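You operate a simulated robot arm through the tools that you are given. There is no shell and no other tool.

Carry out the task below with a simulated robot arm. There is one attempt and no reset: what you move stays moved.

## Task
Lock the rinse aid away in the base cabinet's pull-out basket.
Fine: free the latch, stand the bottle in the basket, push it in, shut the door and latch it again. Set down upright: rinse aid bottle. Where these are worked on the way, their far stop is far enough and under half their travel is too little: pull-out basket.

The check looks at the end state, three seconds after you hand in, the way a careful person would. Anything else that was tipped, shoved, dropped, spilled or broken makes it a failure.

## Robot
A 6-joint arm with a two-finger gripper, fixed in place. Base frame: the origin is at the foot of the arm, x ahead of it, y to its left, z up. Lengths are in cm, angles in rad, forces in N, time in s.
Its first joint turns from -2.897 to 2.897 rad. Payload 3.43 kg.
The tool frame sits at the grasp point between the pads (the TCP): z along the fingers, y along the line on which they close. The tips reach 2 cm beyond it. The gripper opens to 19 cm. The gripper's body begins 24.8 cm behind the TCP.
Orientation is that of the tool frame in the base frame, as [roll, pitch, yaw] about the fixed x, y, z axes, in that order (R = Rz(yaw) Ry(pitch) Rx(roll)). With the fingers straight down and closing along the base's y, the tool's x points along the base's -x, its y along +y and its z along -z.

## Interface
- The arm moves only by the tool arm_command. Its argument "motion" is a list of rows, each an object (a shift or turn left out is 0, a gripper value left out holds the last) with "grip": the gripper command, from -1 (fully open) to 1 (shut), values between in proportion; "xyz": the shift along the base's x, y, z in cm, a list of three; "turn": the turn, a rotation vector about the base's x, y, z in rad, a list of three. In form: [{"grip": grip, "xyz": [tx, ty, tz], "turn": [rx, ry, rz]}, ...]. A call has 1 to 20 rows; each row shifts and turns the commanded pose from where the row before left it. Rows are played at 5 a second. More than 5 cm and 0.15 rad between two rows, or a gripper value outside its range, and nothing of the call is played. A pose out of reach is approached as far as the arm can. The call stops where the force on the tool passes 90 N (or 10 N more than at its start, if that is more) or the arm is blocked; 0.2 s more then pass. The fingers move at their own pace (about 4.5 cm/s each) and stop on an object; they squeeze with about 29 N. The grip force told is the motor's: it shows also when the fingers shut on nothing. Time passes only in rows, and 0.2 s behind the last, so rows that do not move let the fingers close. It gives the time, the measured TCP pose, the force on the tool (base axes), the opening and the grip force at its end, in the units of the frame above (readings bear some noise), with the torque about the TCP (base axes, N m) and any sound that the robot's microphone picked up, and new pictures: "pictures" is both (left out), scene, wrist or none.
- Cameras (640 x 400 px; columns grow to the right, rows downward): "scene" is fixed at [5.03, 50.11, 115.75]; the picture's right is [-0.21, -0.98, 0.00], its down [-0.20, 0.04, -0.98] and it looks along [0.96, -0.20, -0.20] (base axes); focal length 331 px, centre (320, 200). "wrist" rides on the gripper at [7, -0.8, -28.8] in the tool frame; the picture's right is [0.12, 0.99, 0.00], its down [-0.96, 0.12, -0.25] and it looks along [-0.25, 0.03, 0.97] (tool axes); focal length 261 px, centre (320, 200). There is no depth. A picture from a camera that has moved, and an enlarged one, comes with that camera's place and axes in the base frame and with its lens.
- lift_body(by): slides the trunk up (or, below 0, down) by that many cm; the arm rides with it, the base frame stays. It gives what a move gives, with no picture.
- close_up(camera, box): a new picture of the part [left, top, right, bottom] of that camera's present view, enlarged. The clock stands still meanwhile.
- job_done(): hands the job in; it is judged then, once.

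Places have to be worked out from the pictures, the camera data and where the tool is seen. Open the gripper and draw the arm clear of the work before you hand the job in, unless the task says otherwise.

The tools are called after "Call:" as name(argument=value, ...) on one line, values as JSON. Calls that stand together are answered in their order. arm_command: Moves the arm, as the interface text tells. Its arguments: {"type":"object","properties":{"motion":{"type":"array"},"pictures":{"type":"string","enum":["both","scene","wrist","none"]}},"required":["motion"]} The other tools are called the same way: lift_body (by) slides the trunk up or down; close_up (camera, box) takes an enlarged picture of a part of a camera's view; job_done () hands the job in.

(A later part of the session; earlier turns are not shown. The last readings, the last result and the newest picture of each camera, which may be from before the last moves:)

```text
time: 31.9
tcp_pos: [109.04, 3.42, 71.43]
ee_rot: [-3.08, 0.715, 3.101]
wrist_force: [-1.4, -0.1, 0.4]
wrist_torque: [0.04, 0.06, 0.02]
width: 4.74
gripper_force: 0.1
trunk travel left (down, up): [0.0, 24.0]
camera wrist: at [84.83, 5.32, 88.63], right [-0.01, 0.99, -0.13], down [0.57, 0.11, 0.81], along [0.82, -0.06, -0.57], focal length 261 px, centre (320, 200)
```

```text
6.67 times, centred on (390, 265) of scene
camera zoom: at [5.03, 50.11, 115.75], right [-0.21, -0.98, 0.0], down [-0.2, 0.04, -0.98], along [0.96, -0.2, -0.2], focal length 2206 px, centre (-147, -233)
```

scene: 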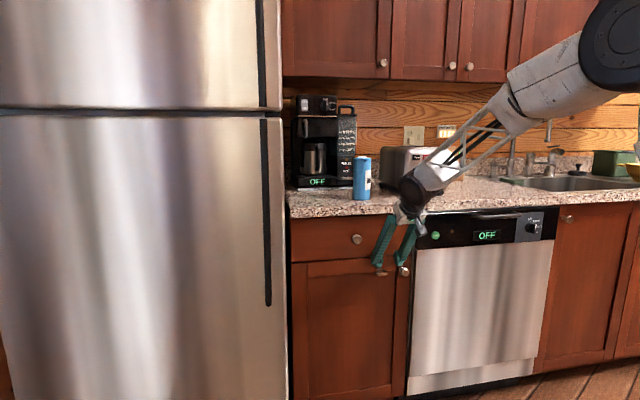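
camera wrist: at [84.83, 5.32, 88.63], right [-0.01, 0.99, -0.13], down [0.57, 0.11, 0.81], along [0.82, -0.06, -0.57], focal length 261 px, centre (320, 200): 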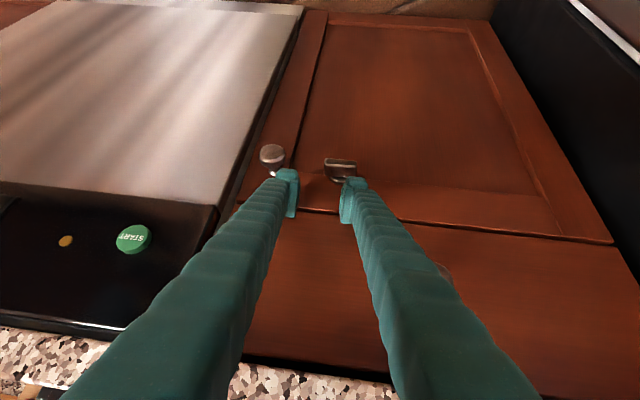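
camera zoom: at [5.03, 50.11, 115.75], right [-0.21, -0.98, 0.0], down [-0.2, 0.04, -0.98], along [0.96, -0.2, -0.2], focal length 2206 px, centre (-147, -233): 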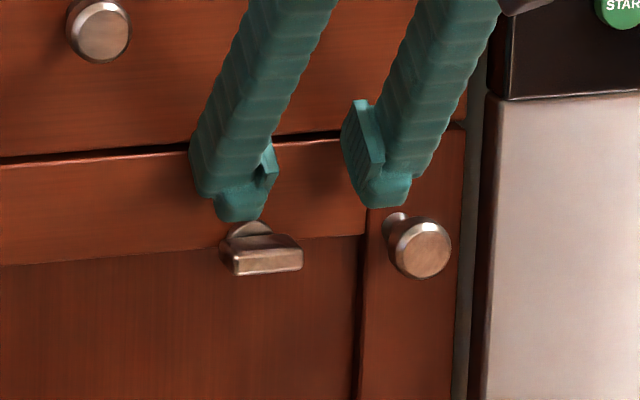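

The left finger sits right above the paddle's left half, but the right finger is close to the knob. I narrow to 4 cm, shift slightly left, then descend gently with the force readings on.

Call:
arm_command(motion=[{"grip": 0.58, "xyz": [0.5, 0.3, 0]}, {"xyz": [0, 0, -1]}, {"xyz": [0, 0, -1]}, {"xyz": [0, 0, -0.7]}], pictures="none")

Call:
close_up(camera="scene", box=[350, 235, 430, 295])

```text
time: 32.5
tcp_pos: [109.26, 3.63, 71.4]
ee_rot: [-3.076, 0.719, 3.102]
wrist_force: [-71.2, 3.6, 33.2]
wrist_torque: [0.62, -0.95, 2.3]
width: 3.83
gripper_force: 0.0
trunk travel left (down, up): [0.0, 24.0]
stopped in row 3: the force on the tool passed its limit at 102 N (the readings are from after the stop); the commanded pose is now the measured one
```

```text
6.67 times, centred on (390, 265) of scene
camera zoom: at [5.03, 50.11, 115.75], right [-0.21, -0.98, 0.0], down [-0.2, 0.04, -0.98], along [0.96, -0.2, -0.2], focal length 2206 px, centre (-147, -233)
```

zoom: 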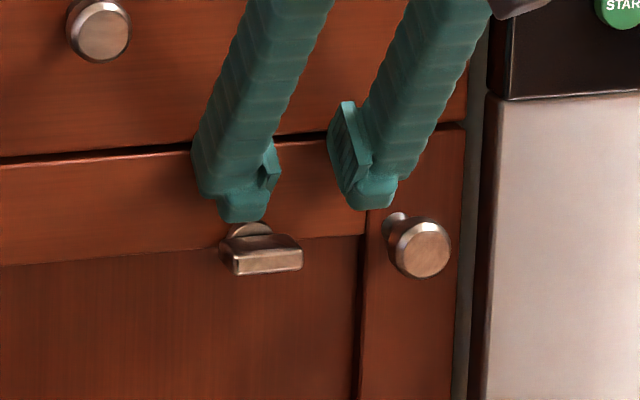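

The finger tip touches the door face, so that face is at about x≈112.2, a bit closer than I thought, and the paddle front is at about 109.8. I back off 0.9 cm in x and then descend.

Call:
arm_command(motion=[{"xyz": [-0.9, 0, 0]}, {"xyz": [0, 0, -1]}, {"xyz": [0, 0, -1]}, {"xyz": [0, 0, -1]}, {"xyz": [0, 0, -0.5]}], pictures="none")

Call:
close_up(camera="scene", box=[350, 235, 430, 295])

```text
time: 33.7
tcp_pos: [108.51, 3.67, 67.3]
ee_rot: [-3.078, 0.718, 3.103]
wrist_force: [-4.6, 9.9, 4.0]
wrist_torque: [0.22, 0.12, 0.18]
width: 4.51
gripper_force: 4.9
trunk travel left (down, up): [0.0, 24.0]
```

```text
6.67 times, centred on (390, 265) of scene
camera zoom: at [5.03, 50.11, 115.75], right [-0.21, -0.98, 0.0], down [-0.2, 0.04, -0.98], along [0.96, -0.2, -0.2], focal length 2206 px, centre (-147, -233)
```

zoom: 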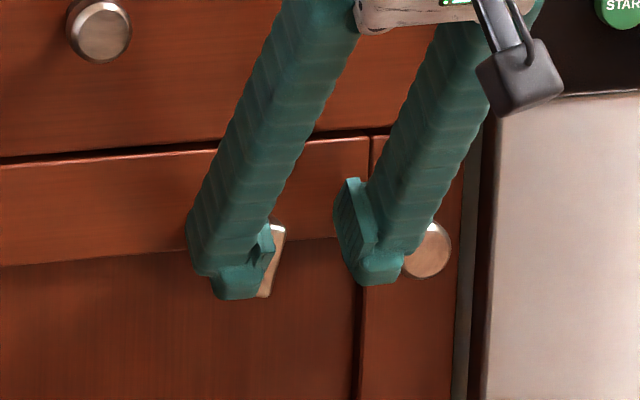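

The paddle turned counter-clockwise and is nearly vertical, so that is the free direction. I finish by closing the fingers on it while centring, which squares it to vertical.

Call:
arm_command(motion=[{"grip": 0.72, "xyz": [0, 0.5, -0.5]}, {"grip": 0.8, "xyz": [0, 0.5, -0.5]}, {"grip": 0.9, "xyz": [0, 0.4, -0.5]}, {"grip": 1.0}, {}, {}], pictures="wrist")

Call:
close_up(camera="scene", box=[350, 235, 430, 295])

Call:
close_up(camera="wrist", box=[240, 110, 400, 210])

```text
time: 35.1
tcp_pos: [108.66, 5.34, 65.77]
ee_rot: [-3.077, 0.717, 3.105]
wrist_force: [2.5, 34.9, -4.8]
wrist_torque: [0.05, -0.18, 0.55]
width: 1.33
gripper_force: 45.0
trunk travel left (down, up): [0.0, 24.0]
camera wrist: at [84.36, 7.26, 82.97], right [-0.01, 0.99, -0.13], down [0.57, 0.11, 0.81], along [0.82, -0.06, -0.57], focal length 261 px, centre (320, 200)
```

wrist: 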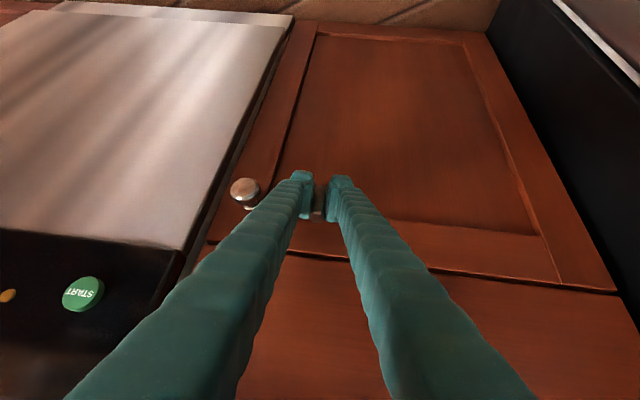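

```text
6.67 times, centred on (390, 265) of scene
camera zoom: at [5.03, 50.11, 115.75], right [-0.21, -0.98, 0.0], down [-0.2, 0.04, -0.98], along [0.96, -0.2, -0.2], focal length 2206 px, centre (-147, -233)
```

zoom: 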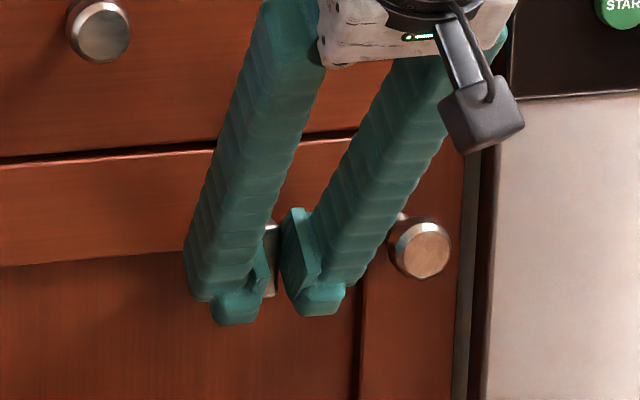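

```text
4.00 times, centred on (320, 160) of wrist
camera zoom: at [84.36, 7.26, 82.97], right [-0.01, 0.99, -0.13], down [0.57, 0.11, 0.81], along [0.82, -0.06, -0.57], focal length 1043 px, centre (320, 360)
```

zoom: 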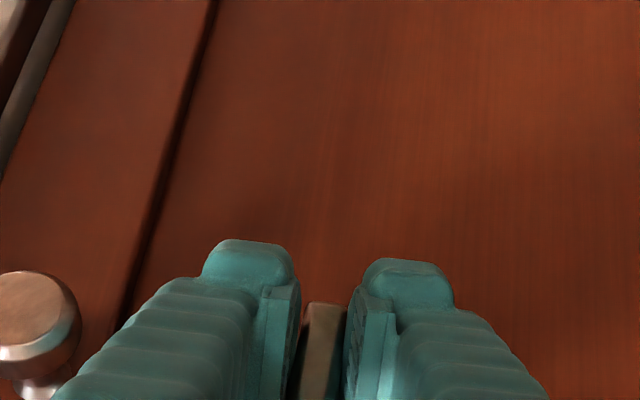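

The paddle is held at a 1.33 cm width with some side load. I relax in y, open and lift away to look at the latch.

Call:
arm_command(motion=[{"xyz": [0, 0.3, 0]}, {"grip": 0.6}, {"xyz": [0, 0, 0]}, {"xyz": [-1.5, 0, 1.5]}, {"xyz": [-2, 0, 2]}, {"xyz": [-2, 0, 1]}], pictures="wrist")

Call:
close_up(camera="wrist", box=[240, 110, 400, 210])

Call:
close_up(camera="scene", box=[350, 235, 430, 295])

```text
time: 36.5
tcp_pos: [103.01, 5.51, 70.09]
ee_rot: [-3.078, 0.715, 3.103]
wrist_force: [-0.4, 0.2, -0.7]
wrist_torque: [0.02, -0.05, -0.04]
width: 3.79
gripper_force: 0.1
trunk travel left (down, up): [0.0, 24.0]
camera wrist: at [78.77, 7.36, 87.39], right [-0.01, 0.99, -0.13], down [0.57, 0.11, 0.81], along [0.82, -0.07, -0.57], focal length 261 px, centre (320, 200)
```

wrist: 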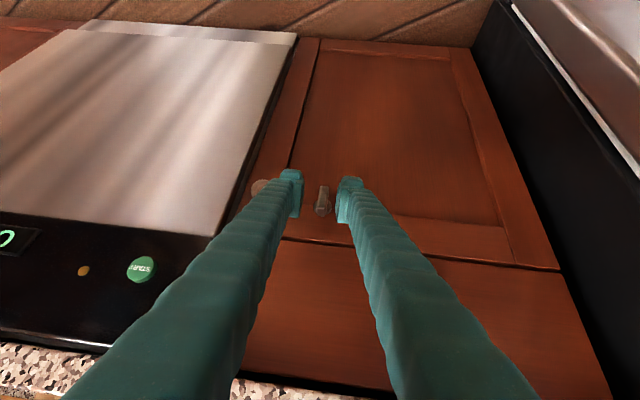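

```text
4.00 times, centred on (320, 160) of wrist
camera zoom: at [78.77, 7.36, 87.39], right [-0.01, 0.99, -0.13], down [0.57, 0.11, 0.81], along [0.82, -0.07, -0.57], focal length 1043 px, centre (320, 360)
```

zoom: 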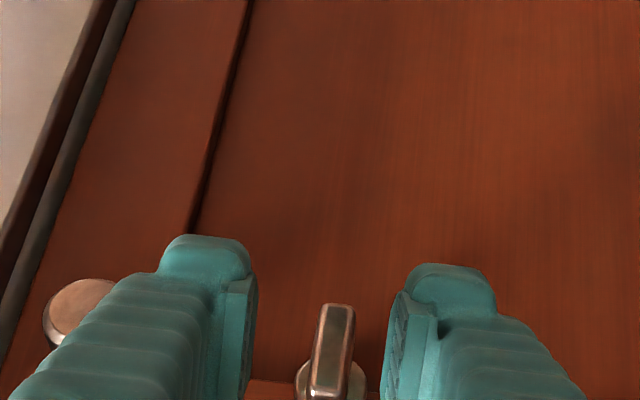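

```text
6.67 times, centred on (390, 265) of scene
camera zoom: at [5.03, 50.11, 115.75], right [-0.21, -0.98, 0.0], down [-0.2, 0.04, -0.98], along [0.96, -0.2, -0.2], focal length 2206 px, centre (-147, -233)
```

zoom: 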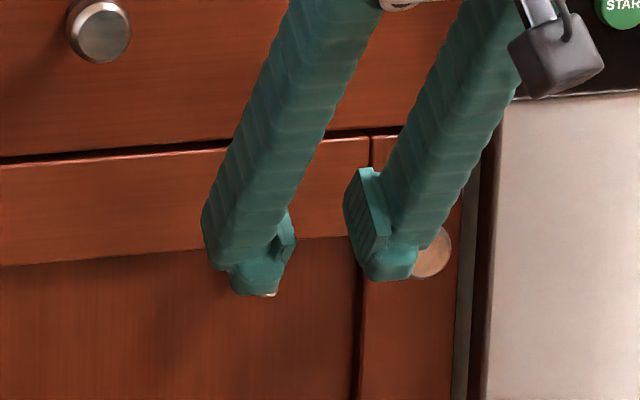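

The latch is vertical, so it is free. I move across to line up with the door knob at about (109.5, −4.3, 65), with the gripper open about 4.4 cm.

Call:
arm_command(motion=[{"grip": 0.53, "xyz": [-0.5, -2.5, -0.5]}, {"xyz": [-0.5, -2.5, -1]}, {"xyz": [0, -2.5, -1.5]}, {"xyz": [0, -2.3, -2]}], pictures="wrist")

Call:
close_up(camera="wrist", box=[240, 110, 400, 210])

Call:
close_up(camera="scene", box=[350, 235, 430, 295])

```text
time: 37.5
tcp_pos: [102.06, -4.45, 65.44]
ee_rot: [-3.077, 0.718, 3.102]
wrist_force: [-0.2, 0.2, 0.0]
wrist_torque: [-0.04, -0.02, -0.03]
width: 4.49
gripper_force: 0.2
trunk travel left (down, up): [0.0, 24.0]
camera wrist: at [77.84, -2.42, 82.61], right [-0.01, 0.99, -0.13], down [0.57, 0.11, 0.81], along [0.82, -0.07, -0.57], focal length 261 px, centre (320, 200)
```

wrist: 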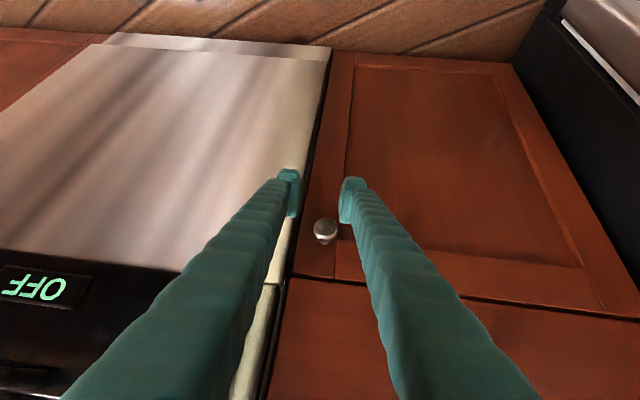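

```text
4.00 times, centred on (320, 160) of wrist
camera zoom: at [77.84, -2.42, 82.61], right [-0.01, 0.99, -0.13], down [0.57, 0.11, 0.81], along [0.82, -0.07, -0.57], focal length 1043 px, centre (320, 360)
```

zoom: 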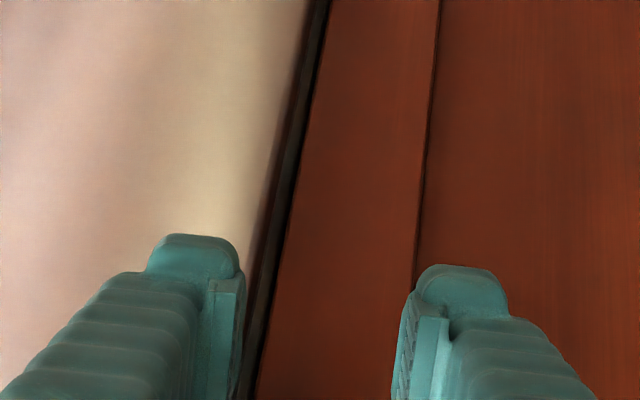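

```text
6.67 times, centred on (390, 265) of scene
camera zoom: at [5.03, 50.11, 115.75], right [-0.21, -0.98, 0.0], down [-0.2, 0.04, -0.98], along [0.96, -0.2, -0.2], focal length 2206 px, centre (-147, -233)
```

zoom: 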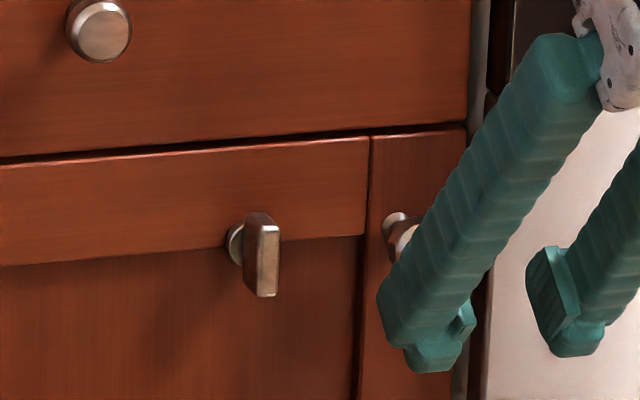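

The latch is clearly vertical and the knob sits between the fingers at about (109.5, −3.9, 65.4). I advance onto it, then close.

Call:
arm_command(motion=[{"xyz": [2, 0.4, -0.2]}, {"xyz": [2, 0, -0.2]}, {"xyz": [1.5, 0, -0.2]}, {"xyz": [0.8, 0, 0]}], pictures="wrist")

Call:
close_up(camera="scene", box=[350, 235, 430, 295])

```text
time: 38.5
tcp_pos: [108.32, -3.78, 64.86]
ee_rot: [-3.077, 0.718, 3.105]
wrist_force: [-32.2, 19.9, 10.1]
wrist_torque: [-0.56, -0.39, -1.11]
width: 3.82
gripper_force: 0.0
trunk travel left (down, up): [0.0, 24.0]
camera wrist: at [84.14, -1.86, 82.01], right [-0.01, 0.99, -0.13], down [0.57, 0.11, 0.81], along [0.82, -0.06, -0.57], focal length 261 px, centre (320, 200)
```

wrist: 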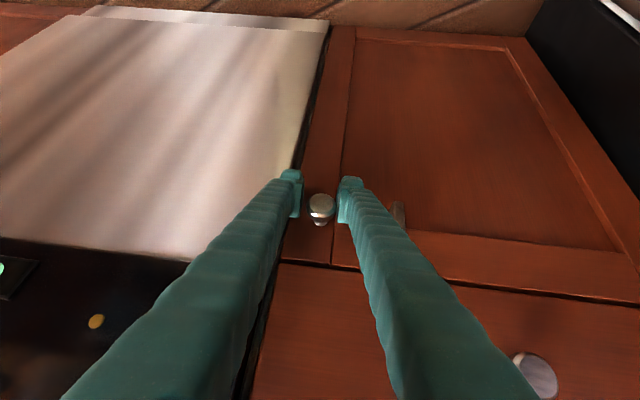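

```text
6.67 times, centred on (390, 265) of scene
camera zoom: at [5.03, 50.11, 115.75], right [-0.21, -0.98, 0.0], down [-0.2, 0.04, -0.98], along [0.96, -0.2, -0.2], focal length 2206 px, centre (-147, -233)
```

zoom: 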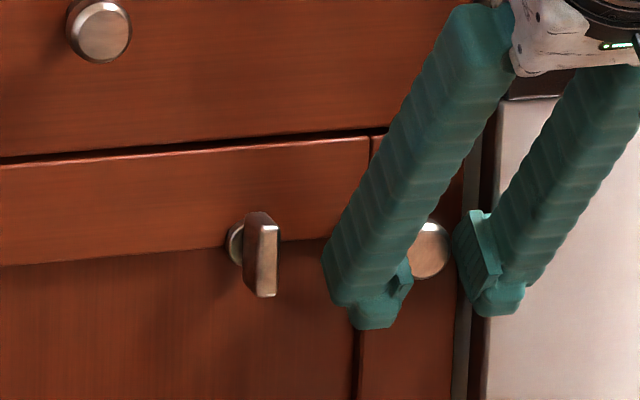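

There is light contact on the right finger, probably at the dishwasher edge. I back off 0.5 cm and close on the knob.

Call:
arm_command(motion=[{"xyz": [-0.5, 0, 0], "grip": 0.6}, {"grip": 1}, {}, {}, {}], pictures="wrist")

Call:
close_up(camera="scene", box=[350, 235, 430, 295])

```text
time: 39.7
tcp_pos: [108.19, -3.49, 64.84]
ee_rot: [-3.075, 0.719, 3.109]
wrist_force: [6.6, 67.7, 2.6]
wrist_torque: [-0.33, -0.2, 1.07]
width: 3.12
gripper_force: 44.9
trunk travel left (down, up): [0.0, 24.0]
camera wrist: at [83.86, -1.63, 81.96], right [-0.01, 0.99, -0.13], down [0.57, 0.11, 0.81], along [0.82, -0.06, -0.57], focal length 261 px, centre (320, 200)
```

wrist: 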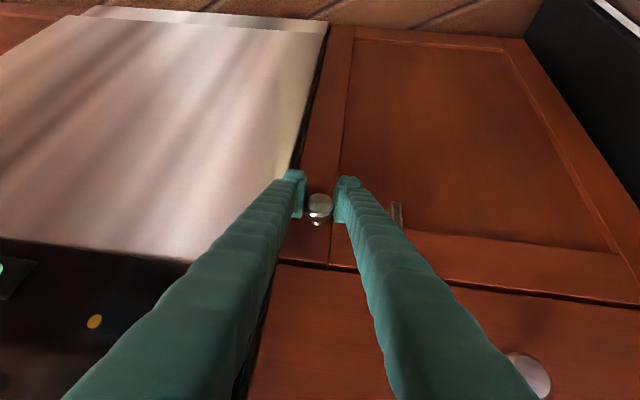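

```text
6.67 times, centred on (390, 265) of scene
camera zoom: at [5.03, 50.11, 115.75], right [-0.21, -0.98, 0.0], down [-0.2, 0.04, -0.98], along [0.96, -0.2, -0.2], focal length 2206 px, centre (-147, -233)
```

zoom: 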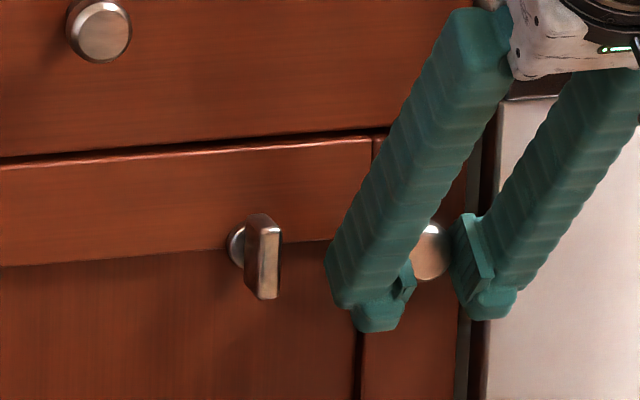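

The knob is gripped at 3.1 cm. I relieve the side load and start pulling along the hinge arc, turning the tool with the door.

Call:
arm_command(motion=[{"xyz": [0, 0.4, 0]}, {"xyz": [-1.43, 0.18, 0], "turn": [0, 0, -0.0349]}, {"xyz": [-1.42, 0.23, 0], "turn": [0, 0, -0.0349]}, {"xyz": [-1.41, 0.28, 0], "turn": [0, 0, -0.0349]}], pictures="scene")

```text
time: 40.7
tcp_pos: [103.76, -2.67, 64.83]
ee_rot: [-3.08, 0.72, 3.0]
wrist_force: [9.2, 56.1, 5.7]
wrist_torque: [-0.32, -0.29, 1.18]
width: 3.11
gripper_force: 44.8
trunk travel left (down, up): [0.0, 24.0]
```

scene: 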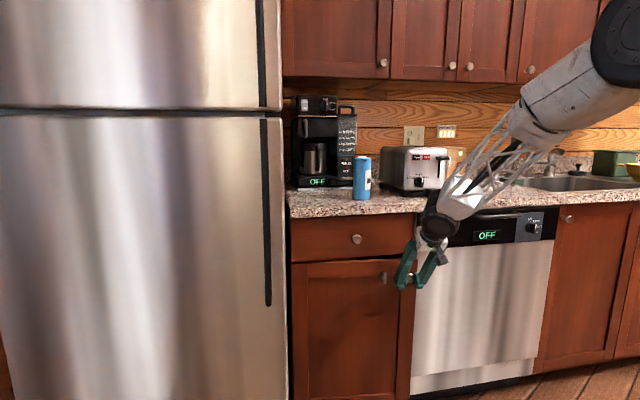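

The door is opening. I continue along the arc with slightly more y to unload the side force.

Call:
arm_command(motion=[{"xyz": [-1.4, 0.6, 0], "turn": [0, 0, -0.0349]}, {"xyz": [-1.39, 0.5, 0], "turn": [0, 0, -0.0349]}, {"xyz": [-1.37, 0.5, 0], "turn": [0, 0, -0.0349]}, {"xyz": [-1.36, 0.55, 0], "turn": [0, 0, -0.0349]}], pictures="scene")

```text
time: 41.7
tcp_pos: [98.22, -1.2, 64.7]
ee_rot: [-3.076, 0.716, 2.854]
wrist_force: [-1.0, 5.5, 10.5]
wrist_torque: [-0.14, -0.39, 0.72]
width: 3.09
gripper_force: 44.1
trunk travel left (down, up): [0.0, 24.0]
```

scene: 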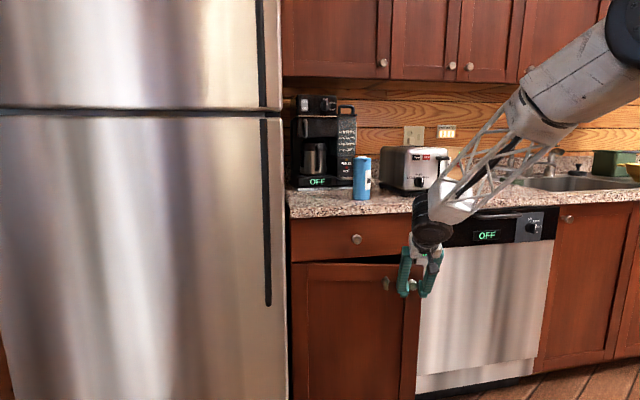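

Smooth so far at about 14° open. I continue.

Call:
arm_command(motion=[{"xyz": [-1.34, 0.55, 0], "turn": [0, 0, -0.0349]}, {"xyz": [-1.32, 0.6, 0], "turn": [0, 0, -0.0349]}, {"xyz": [-1.3, 0.65, 0], "turn": [0, 0, -0.0349]}, {"xyz": [-1.28, 0.7, 0], "turn": [0, 0, -0.0349]}, {"xyz": [-1.26, 0.72, 0], "turn": [0, 0, -0.0349]}], pictures="both")

```text
time: 42.9
tcp_pos: [91.43, 2.13, 64.81]
ee_rot: [-3.074, 0.716, 2.681]
wrist_force: [-35.9, -61.5, 13.8]
wrist_torque: [0.47, 0.0, 0.09]
width: 3.1
gripper_force: 44.6
trunk travel left (down, up): [0.0, 24.0]
camera wrist: at [70.14, 13.81, 81.98], right [0.4, 0.91, -0.13], down [0.57, -0.14, 0.81], along [0.72, -0.4, -0.57], focal length 261 px, centre (320, 200)
```

scene: 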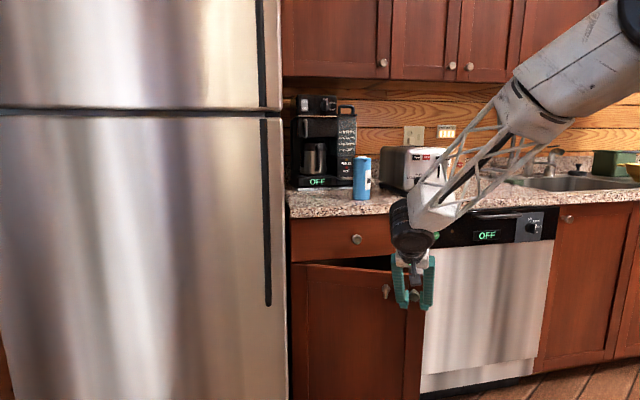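
wrist: 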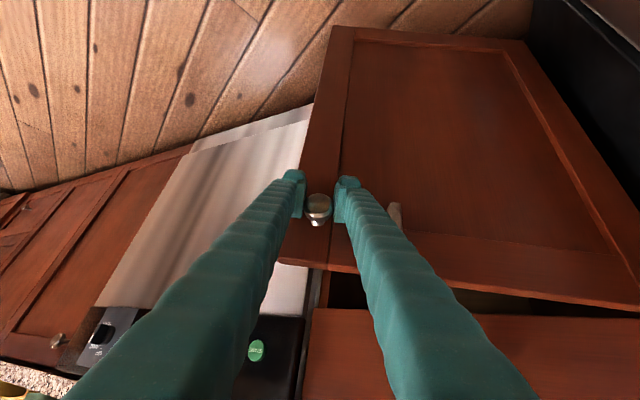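

It is open about 24°, with a radial load showing my arc is slightly too tight. I relax outward and continue to about 36°.

Call:
arm_command(motion=[{"xyz": [-0.15, -0.35, 0]}, {"xyz": [-1.3, 0.7, 0], "turn": [0, 0, -0.0349]}, {"xyz": [-1.28, 0.74, 0], "turn": [0, 0, -0.0349]}, {"xyz": [-1.25, 0.78, 0], "turn": [0, 0, -0.0349]}, {"xyz": [-1.22, 0.83, 0], "turn": [0, 0, -0.0349]}, {"xyz": [-1.19, 0.87, 0], "turn": [0, 0, -0.0349]}], pictures="scene")

```text
time: 44.3
tcp_pos: [85.42, 6.32, 64.77]
ee_rot: [-3.078, 0.716, 2.511]
wrist_force: [-12.1, -11.8, -18.3]
wrist_torque: [0.23, 0.02, 0.96]
width: 3.11
gripper_force: 45.1
trunk travel left (down, up): [0.0, 24.0]
```

scene: 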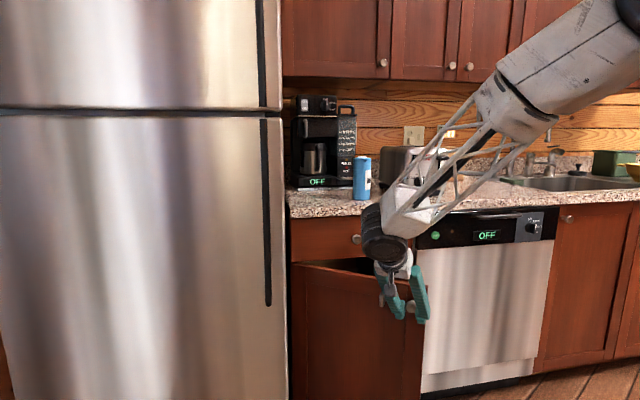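

The door is at about 34° and moving easily. I carry on along the arc.

Call:
arm_command(motion=[{"xyz": [-1.15, 0.93, 0], "turn": [0, 0, -0.0349]}, {"xyz": [-1.1, 0.98, 0], "turn": [0, 0, -0.0349]}, {"xyz": [-1.05, 1.03, 0], "turn": [0, 0, -0.0349]}, {"xyz": [-1.0, 1.08, 0], "turn": [0, 0, -0.0349]}, {"xyz": [-0.97, 1.11, 0], "turn": [0, 0, -0.0349]}, {"xyz": [-0.93, 1.14, 0], "turn": [0, 0, -0.0349]}], pictures="scene")

```text
time: 45.7
tcp_pos: [79.22, 12.74, 64.8]
ee_rot: [-3.082, 0.715, 2.301]
wrist_force: [45.1, 36.2, -17.3]
wrist_torque: [-0.19, 0.68, 1.1]
width: 3.05
gripper_force: 45.2
trunk travel left (down, up): [0.0, 24.0]
```

scene: 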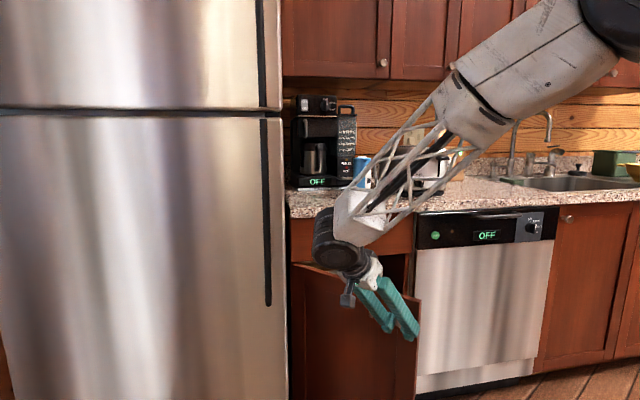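

About 46° open. I relax radially inward and continue on toward 62°.

Call:
arm_command(motion=[{"xyz": [0.15, 0.2, 0]}, {"xyz": [-0.85, 1.2, 0], "turn": [0, 0, -0.0349]}, {"xyz": [-0.8, 1.22, 0], "turn": [0, 0, -0.0349]}, {"xyz": [-0.76, 1.25, 0], "turn": [0, 0, -0.0349]}, {"xyz": [-0.72, 1.28, 0], "turn": [0, 0, -0.0349]}, {"xyz": [-0.68, 1.3, 0], "turn": [0, 0, -0.0349]}, {"xyz": [-0.63, 1.32, 0], "turn": [0, 0, -0.0349]}], pictures="both")

```text
time: 47.3
tcp_pos: [74.8, 20.21, 64.67]
ee_rot: [-3.078, 0.717, 2.091]
wrist_force: [43.5, 22.8, 7.0]
wrist_torque: [-0.24, 0.29, 1.08]
width: 3.1
gripper_force: 44.9
trunk travel left (down, up): [0.0, 24.0]
camera wrist: at [63.61, 41.57, 81.98], right [0.84, 0.53, -0.13], down [0.4, -0.43, 0.81], along [0.38, -0.73, -0.57], focal length 261 px, centre (320, 200)
```

scene: 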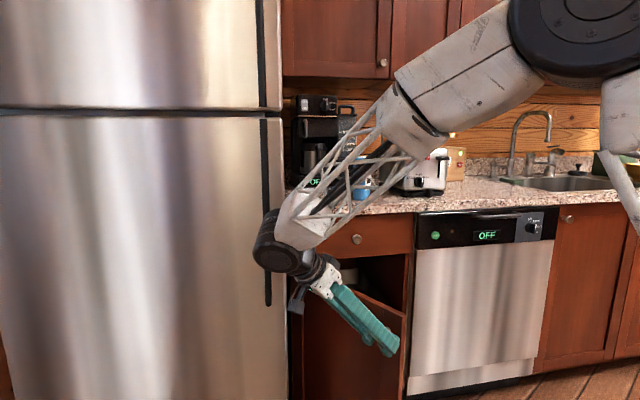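
wrist: 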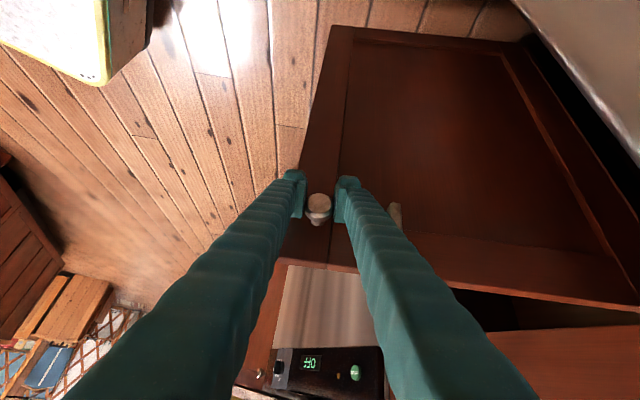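

About 60° open, and I keep going with a small inward correction.

Call:
arm_command(motion=[{"xyz": [0.25, 0.12, 0]}, {"xyz": [-0.55, 1.34, 0], "turn": [0, 0, -0.0349]}, {"xyz": [-0.5, 1.36, 0], "turn": [0, 0, -0.0349]}, {"xyz": [-0.45, 1.37, 0], "turn": [0, 0, -0.0349]}, {"xyz": [-0.4, 1.38, 0], "turn": [0, 0, -0.0349]}, {"xyz": [-0.35, 1.39, 0], "turn": [0, 0, -0.0349]}, {"xyz": [-0.3, 1.4, 0], "turn": [0, 0, -0.0349]}], pictures="both")

```text
time: 48.9
tcp_pos: [72.11, 28.38, 64.76]
ee_rot: [-3.073, 0.717, 1.881]
wrist_force: [-34.3, -6.5, -14.0]
wrist_torque: [-0.26, -0.25, 0.53]
width: 3.06
gripper_force: 44.8
trunk travel left (down, up): [0.0, 24.0]
camera wrist: at [65.67, 51.74, 81.94], right [0.93, 0.35, -0.13], down [0.3, -0.5, 0.81], along [0.22, -0.79, -0.57], focal length 261 px, centre (320, 200)
```

scene: 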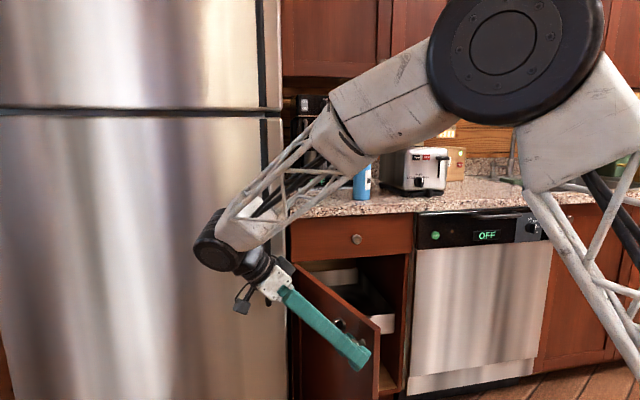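
wrist: 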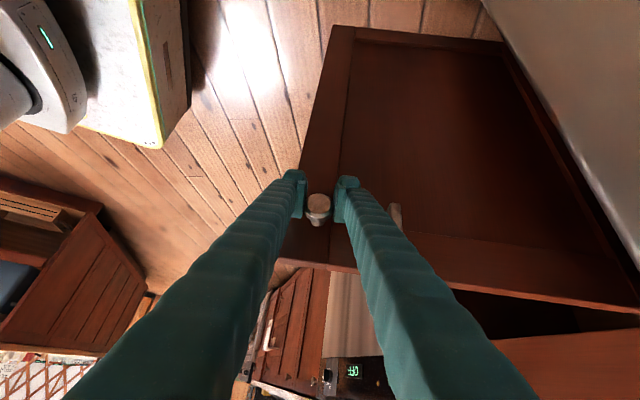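

About 72° open, with a white basket now visible inside. I continue to roughly 88°.

Call:
arm_command(motion=[{"xyz": [-0.15, 0, 0]}, {"xyz": [-0.28, 1.41, 0], "turn": [0, 0, -0.0349]}, {"xyz": [-0.23, 1.42, 0], "turn": [0, 0, -0.0349]}, {"xyz": [-0.18, 1.42, 0], "turn": [0, 0, -0.0349]}, {"xyz": [-0.13, 1.43, 0], "turn": [0, 0, -0.0349]}, {"xyz": [-0.08, 1.43, 0], "turn": [0, 0, -0.0349]}, {"xyz": [-0.03, 1.43, 0], "turn": [0, 0, -0.0349]}, {"xyz": [0.02, 1.43, 0], "turn": [0, 0, -0.0349]}, {"xyz": [0.07, 1.43, 0], "turn": [0, 0, -0.0349]}], pictures="both")

```text
time: 50.3
tcp_pos: [71.1, 35.14, 64.83]
ee_rot: [-3.065, 0.718, 1.704]
wrist_force: [-39.7, -3.4, 11.7]
wrist_torque: [0.45, 0.1, -0.26]
width: 3.11
gripper_force: 44.5
trunk travel left (down, up): [0.0, 24.0]
stopped in row 7: the force on the tool passed its limit at 93 N (the readings are from after the stop); the commanded pose is now the measured one
camera wrist: at [69.19, 59.28, 81.91], right [0.98, 0.17, -0.14], down [0.21, -0.55, 0.81], along [0.06, -0.82, -0.57], focal length 261 px, centre (320, 200)
```

scene: 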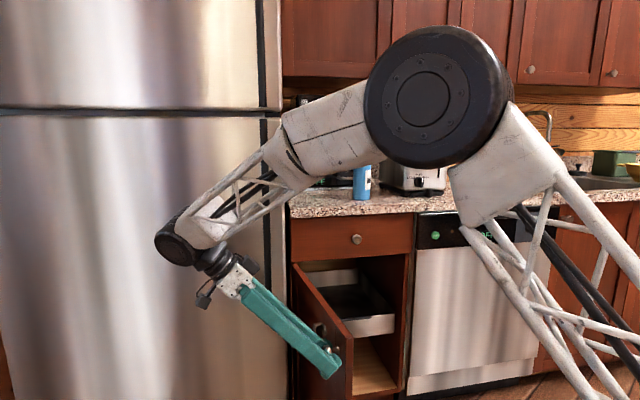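
wrist: 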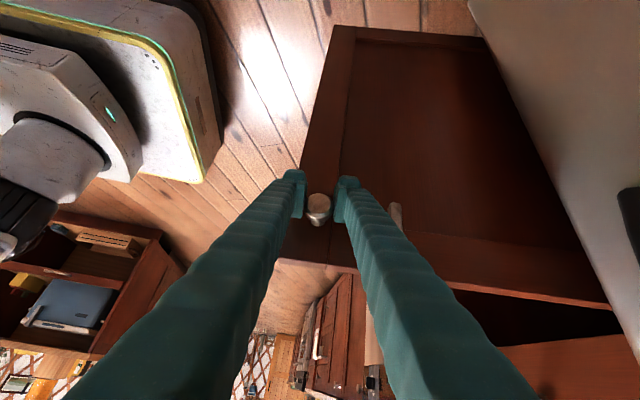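

It stopped at about 82° on a radial load. I relax outward and try a few more degrees.

Call:
arm_command(motion=[{"xyz": [-0.4, 0, 0]}, {"xyz": [-0.05, 1.0, 0], "turn": [0, 0, -0.025]}, {"xyz": [0, 1.0, 0], "turn": [0, 0, -0.025]}, {"xyz": [0, 1.0, 0], "turn": [0, 0, -0.025]}], pictures="scene")

```text
time: 51.3
tcp_pos: [71.06, 38.49, 64.74]
ee_rot: [-3.073, 0.716, 1.629]
wrist_force: [36.4, 3.2, 20.2]
wrist_torque: [-0.3, 0.08, 1.33]
width: 3.07
gripper_force: 44.9
trunk travel left (down, up): [0.0, 24.0]
```

scene: 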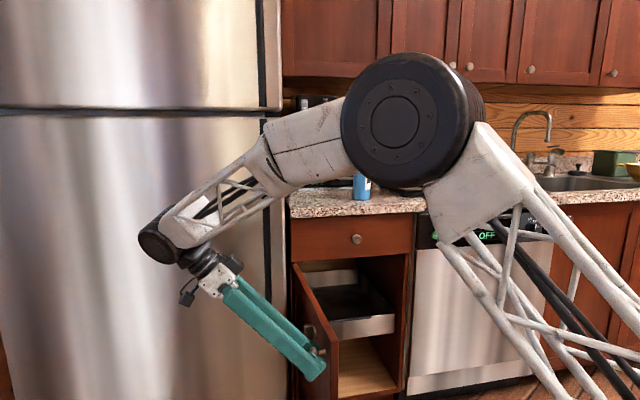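

At about 85° and moving freely. I go a little further.

Call:
arm_command(motion=[{"xyz": [0.3, 0, 0]}, {"xyz": [0.05, 1.2, 0], "turn": [0, 0, -0.029]}, {"xyz": [0.1, 1.2, 0], "turn": [0, 0, -0.029]}, {"xyz": [0.12, 1.2, 0], "turn": [0, 0, -0.029]}, {"xyz": [0.15, 1.2, 0], "turn": [0, 0, -0.029]}], pictures="scene")

Call:
close_up(camera="scene", box=[280, 230, 430, 400])

```text
time: 52.5
tcp_pos: [71.42, 43.4, 64.73]
ee_rot: [-3.07, 0.718, 1.516]
wrist_force: [-6.0, 3.3, 27.8]
wrist_torque: [-0.58, 0.0, 0.75]
width: 3.05
gripper_force: 44.9
trunk travel left (down, up): [0.0, 24.0]
```

scene: 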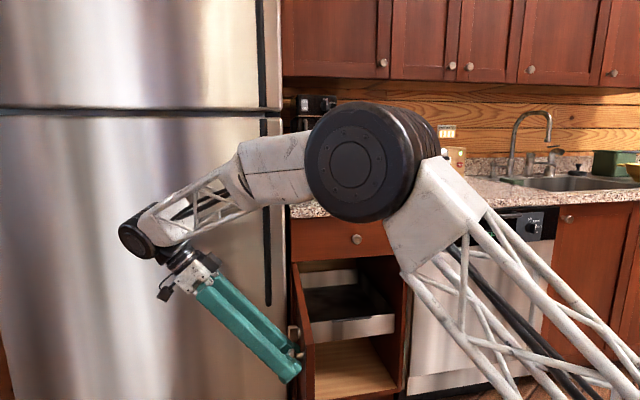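

```text
2.35 times, centred on (355, 315) of scene
camera zoom: at [5.03, 50.11, 115.75], right [-0.21, -0.98, 0.0], down [-0.2, 0.04, -0.98], along [0.96, -0.2, -0.2], focal length 778 px, centre (238, -71)
```

zoom: 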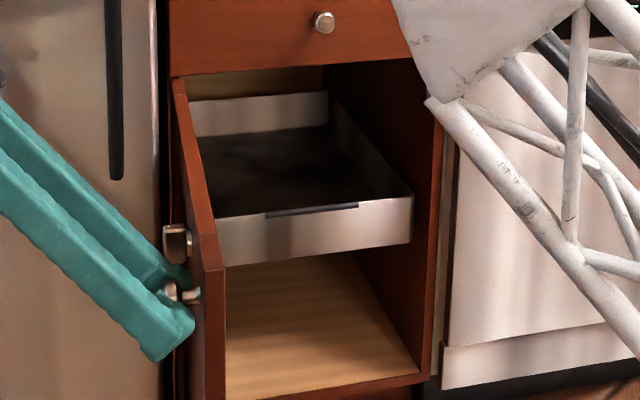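

The door is now at about 92°, clear of the opening. Inside there is a metal tray-like basket with a dark grip on its front at about (114, 15, 46). I release the knob and back away along the tool axis.

Call:
arm_command(motion=[{"grip": 0.5}, {}, {}, {"xyz": [0, 1.5, 1.5]}, {"xyz": [0, 2, 2]}, {"xyz": [0, 2, 2.5]}, {"xyz": [-1, 1, 3]}], pictures="scene")

Call:
close_up(camera="scene", box=[280, 230, 430, 400])

```text
time: 54.1
tcp_pos: [70.89, 49.81, 73.7]
ee_rot: [-3.07, 0.718, 1.515]
wrist_force: [0.8, -0.1, -0.4]
wrist_torque: [-0.05, 0.05, -0.03]
width: 4.75
gripper_force: 0.1
trunk travel left (down, up): [0.0, 24.0]
```

scene: 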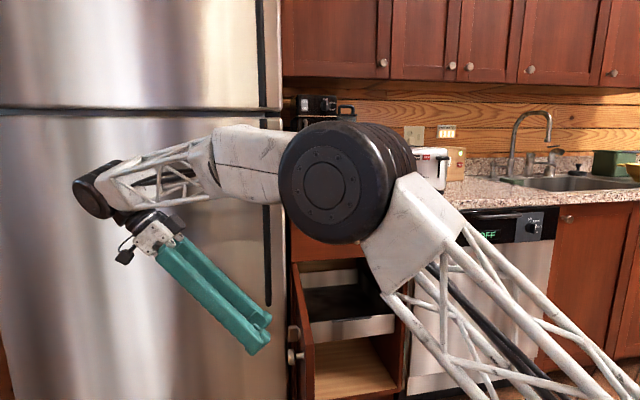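

```text
2.35 times, centred on (355, 315) of scene
camera zoom: at [5.03, 50.11, 115.75], right [-0.21, -0.98, 0.0], down [-0.2, 0.04, -0.98], along [0.96, -0.2, -0.2], focal length 778 px, centre (238, -71)
```

zoom: 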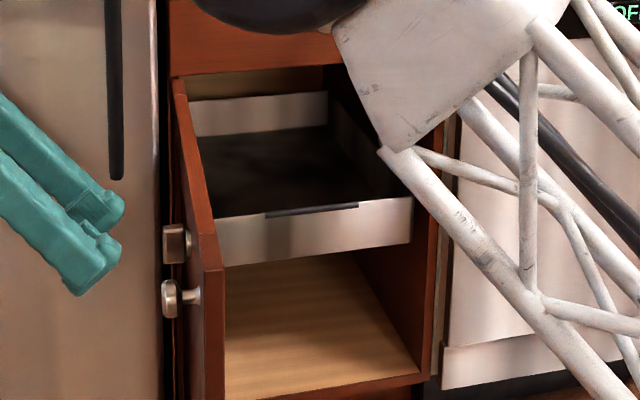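

The door stays open by itself. I lift over the door top and swing the tool back to point forward, in front of the basket and above it.

Call:
arm_command(motion=[{"xyz": [0, 0, 4]}, {"xyz": [0, 0, 4]}, {"xyz": [0, 0, 4]}, {"xyz": [0.6, -3.0, 0], "turn": [0, 0, 0.13]}, {"xyz": [0.6, -3.0, 0], "turn": [0, 0, 0.13]}, {"xyz": [0.6, -3.0, 0], "turn": [0, 0, 0.13]}, {"xyz": [0.6, -3.0, 0], "turn": [0, 0, 0.13]}, {"xyz": [0.6, -3.0, 0], "turn": [0, 0, 0.13]}, {"xyz": [0.6, -3.0, 0], "turn": [0, 0, 0.13]}, {"xyz": [0.6, -3.0, 0], "turn": [0, 0, 0.13]}, {"xyz": [0.6, -3.0, 0], "turn": [0, 0, 0.13]}, {"xyz": [0.6, -3.0, 0], "turn": [0, 0, 0.13]}, {"xyz": [0.6, -3.0, 0], "turn": [0, 0, 0.13]}, {"xyz": [0.6, -3.0, 0], "turn": [0, 0, 0.13]}, {"xyz": [0.6, -2.0, 0], "turn": [0, 0, 0.13]}])

```text
time: 57.3
tcp_pos: [75.81, 11.1, 81.37]
ee_rot: [-3.069, 0.718, 3.076]
wrist_force: [0.7, 0.8, -0.8]
wrist_torque: [-0.08, -0.03, -0.09]
width: 4.77
gripper_force: 0.0
out of reach, approached as far as the arm can: row 1, 2, 3
trunk travel left (down, up): [0.0, 24.0]
camera wrist: at [51.63, 13.82, 98.45], right [0.02, 0.99, -0.13], down [0.58, 0.1, 0.81], along [0.82, -0.09, -0.57], focal length 261 px, centre (320, 200)
```

scene: 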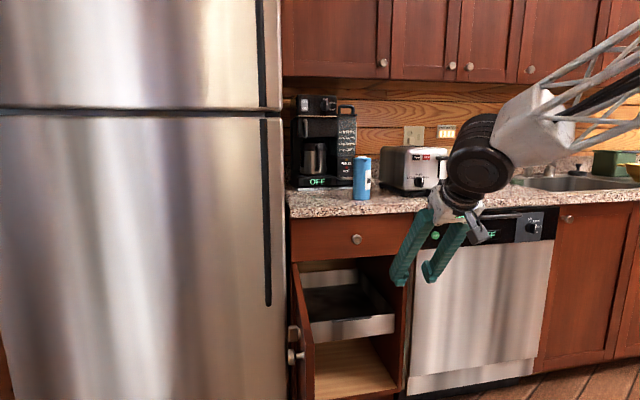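
wrist: 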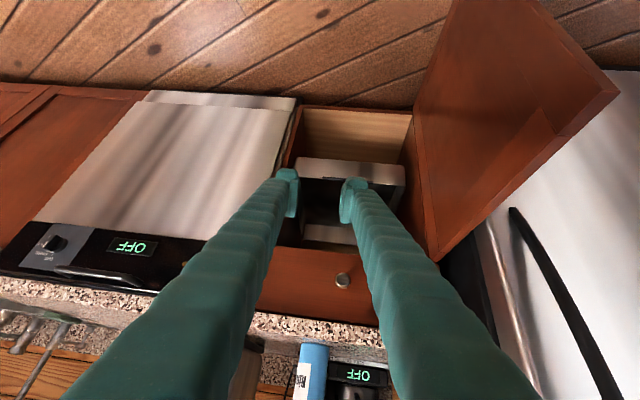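

I'm clear in front of the cabinet. I move closer to the basket for a good look at its front grip.

Call:
arm_command(motion=[{"xyz": [3.5, 0.7, -3]}, {"xyz": [3.5, 0.7, -3]}, {"xyz": [3.5, 0.7, -3]}, {"xyz": [3.5, 0.7, -3]}, {"xyz": [3.0, 0.7, -3]}])

Call:
close_up(camera="wrist", box=[200, 60, 440, 210])

Call:
close_up(camera="scene", box=[290, 255, 420, 355])

```text
time: 58.5
tcp_pos: [93.02, 14.73, 66.11]
ee_rot: [-3.071, 0.718, 3.076]
wrist_force: [-0.2, -0.9, 0.6]
wrist_torque: [0.07, 0.02, 0.05]
width: 4.76
gripper_force: 0.0
trunk travel left (down, up): [0.0, 24.0]
camera wrist: at [68.92, 17.54, 83.37], right [0.02, 0.99, -0.13], down [0.57, 0.09, 0.81], along [0.82, -0.09, -0.57], focal length 261 px, centre (320, 200)
```

scene: 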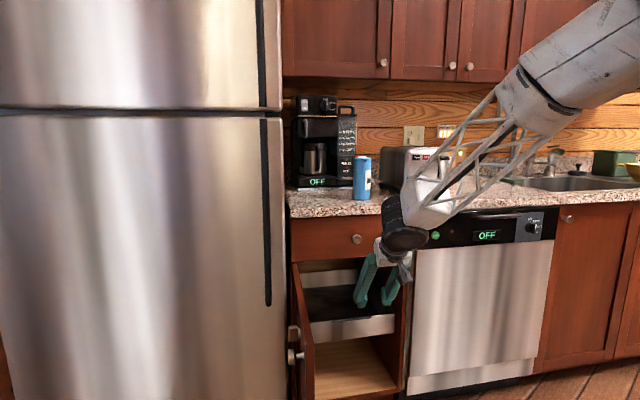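
wrist: 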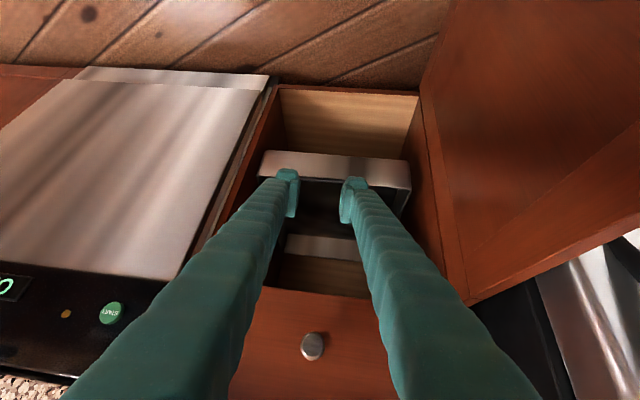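

```text
2.67 times, centred on (320, 135) of wrist
camera zoom: at [68.92, 17.54, 83.37], right [0.02, 0.99, -0.13], down [0.57, 0.09, 0.81], along [0.82, -0.09, -0.57], focal length 695 px, centre (320, 373)
```

zoom: 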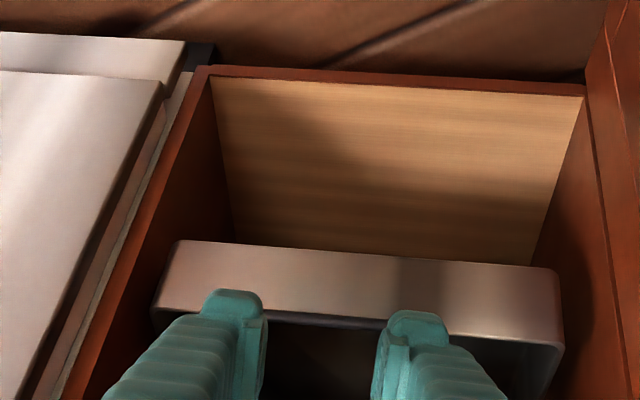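

```text
4.00 times, centred on (355, 305) of scene
camera zoom: at [5.03, 50.11, 115.75], right [-0.21, -0.98, 0.0], down [-0.2, 0.04, -0.98], along [0.96, -0.2, -0.2], focal length 1323 px, centre (180, -220)
```

zoom: 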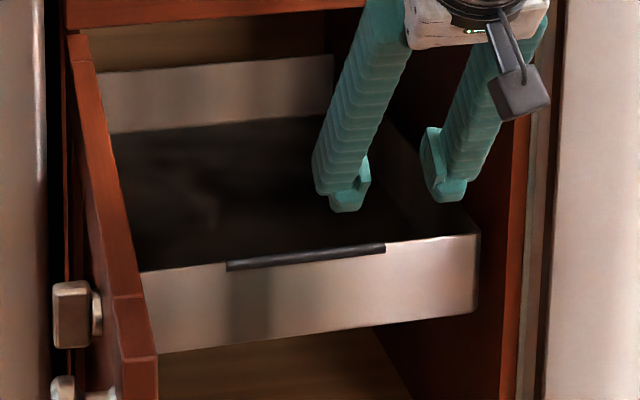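

The tray front panel is at x≈115.2, its top edge at z≈46, spanning y −3 to 32, with the dark grip strip at y 7–23. I'll reach over the rim at y≈15 and hook the fingertips behind the panel.

Call:
arm_command(motion=[{"xyz": [4, 0, -3.5]}, {"xyz": [4, 0, -3.5]}, {"xyz": [4, 0, -3.5]}, {"xyz": [4, 0, -2]}, {"xyz": [4, 0, -2]}, {"xyz": [4, 0, 0]}])

Call:
close_up(camera="scene", box=[290, 255, 420, 355])

```text
refused: row 1 steps farther than a row can; nothing moved
```

```text
4.00 times, centred on (355, 305) of scene
camera zoom: at [5.03, 50.11, 115.75], right [-0.21, -0.98, 0.0], down [-0.2, 0.04, -0.98], along [0.96, -0.2, -0.2], focal length 1323 px, centre (180, -220)
```

zoom: 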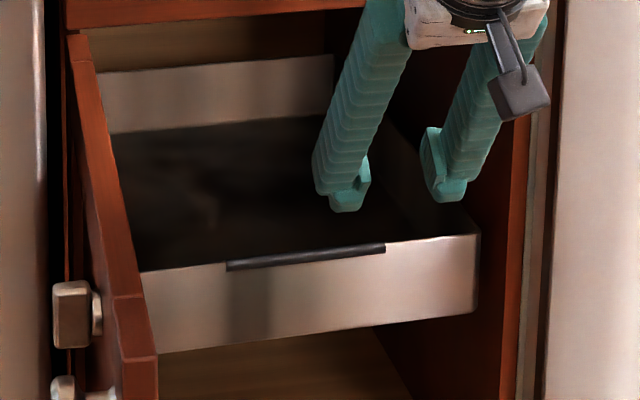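

The row was slightly over the 5 cm limit. I repeat the move with smaller steps.

Call:
arm_command(motion=[{"xyz": [3, 0, -2.5]}, {"xyz": [3, 0, -2.5]}, {"xyz": [3, 0, -2.5]}, {"xyz": [3, 0, -2.5]}, {"xyz": [3, 0, -2]}, {"xyz": [3, 0, -2]}, {"xyz": [3, 0, 0]}])

Call:
close_up(camera="scene", box=[290, 255, 420, 355])

```text
time: 60.1
tcp_pos: [113.82, 14.93, 52.31]
ee_rot: [-3.07, 0.716, 3.075]
wrist_force: [-0.1, 0.0, 0.7]
wrist_torque: [0.0, 0.07, 0.0]
width: 4.74
gripper_force: 0.1
trunk travel left (down, up): [0.0, 24.0]
camera wrist: at [89.63, 17.57, 69.52], right [0.02, 0.99, -0.13], down [0.58, 0.09, 0.81], along [0.82, -0.09, -0.57], focal length 261 px, centre (320, 200)
```

scene: 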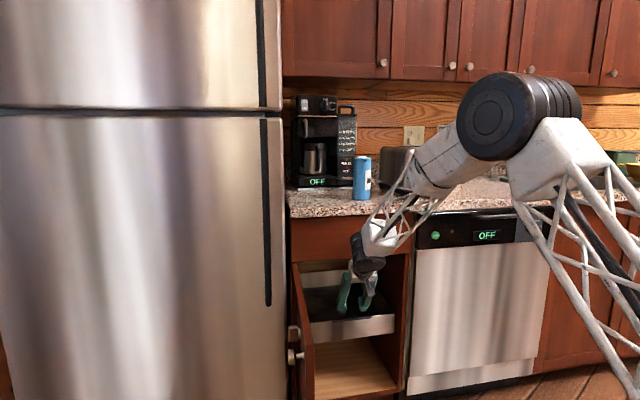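
wrist: 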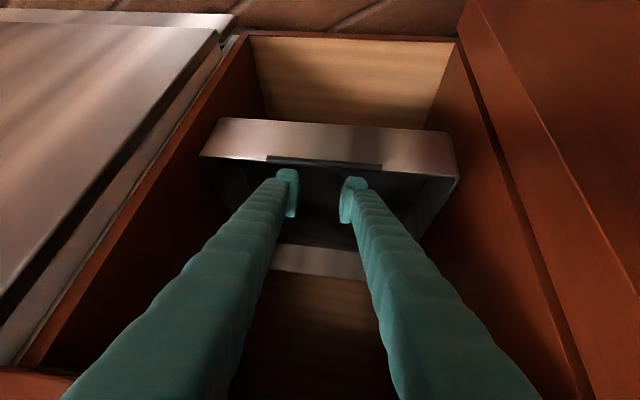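

```text
4.00 times, centred on (355, 305) of scene
camera zoom: at [5.03, 50.11, 115.75], right [-0.21, -0.98, 0.0], down [-0.2, 0.04, -0.98], along [0.96, -0.2, -0.2], focal length 1323 px, centre (180, -220)
```

zoom: 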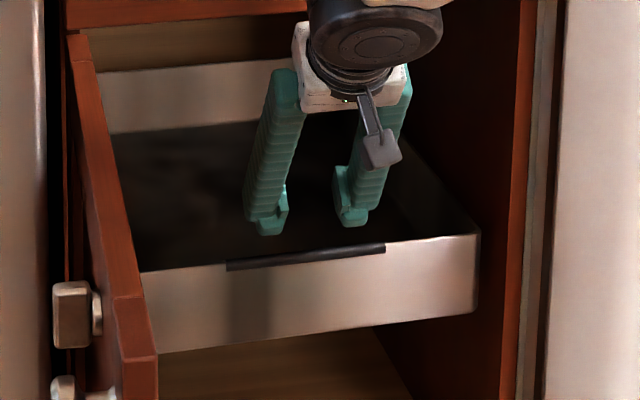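

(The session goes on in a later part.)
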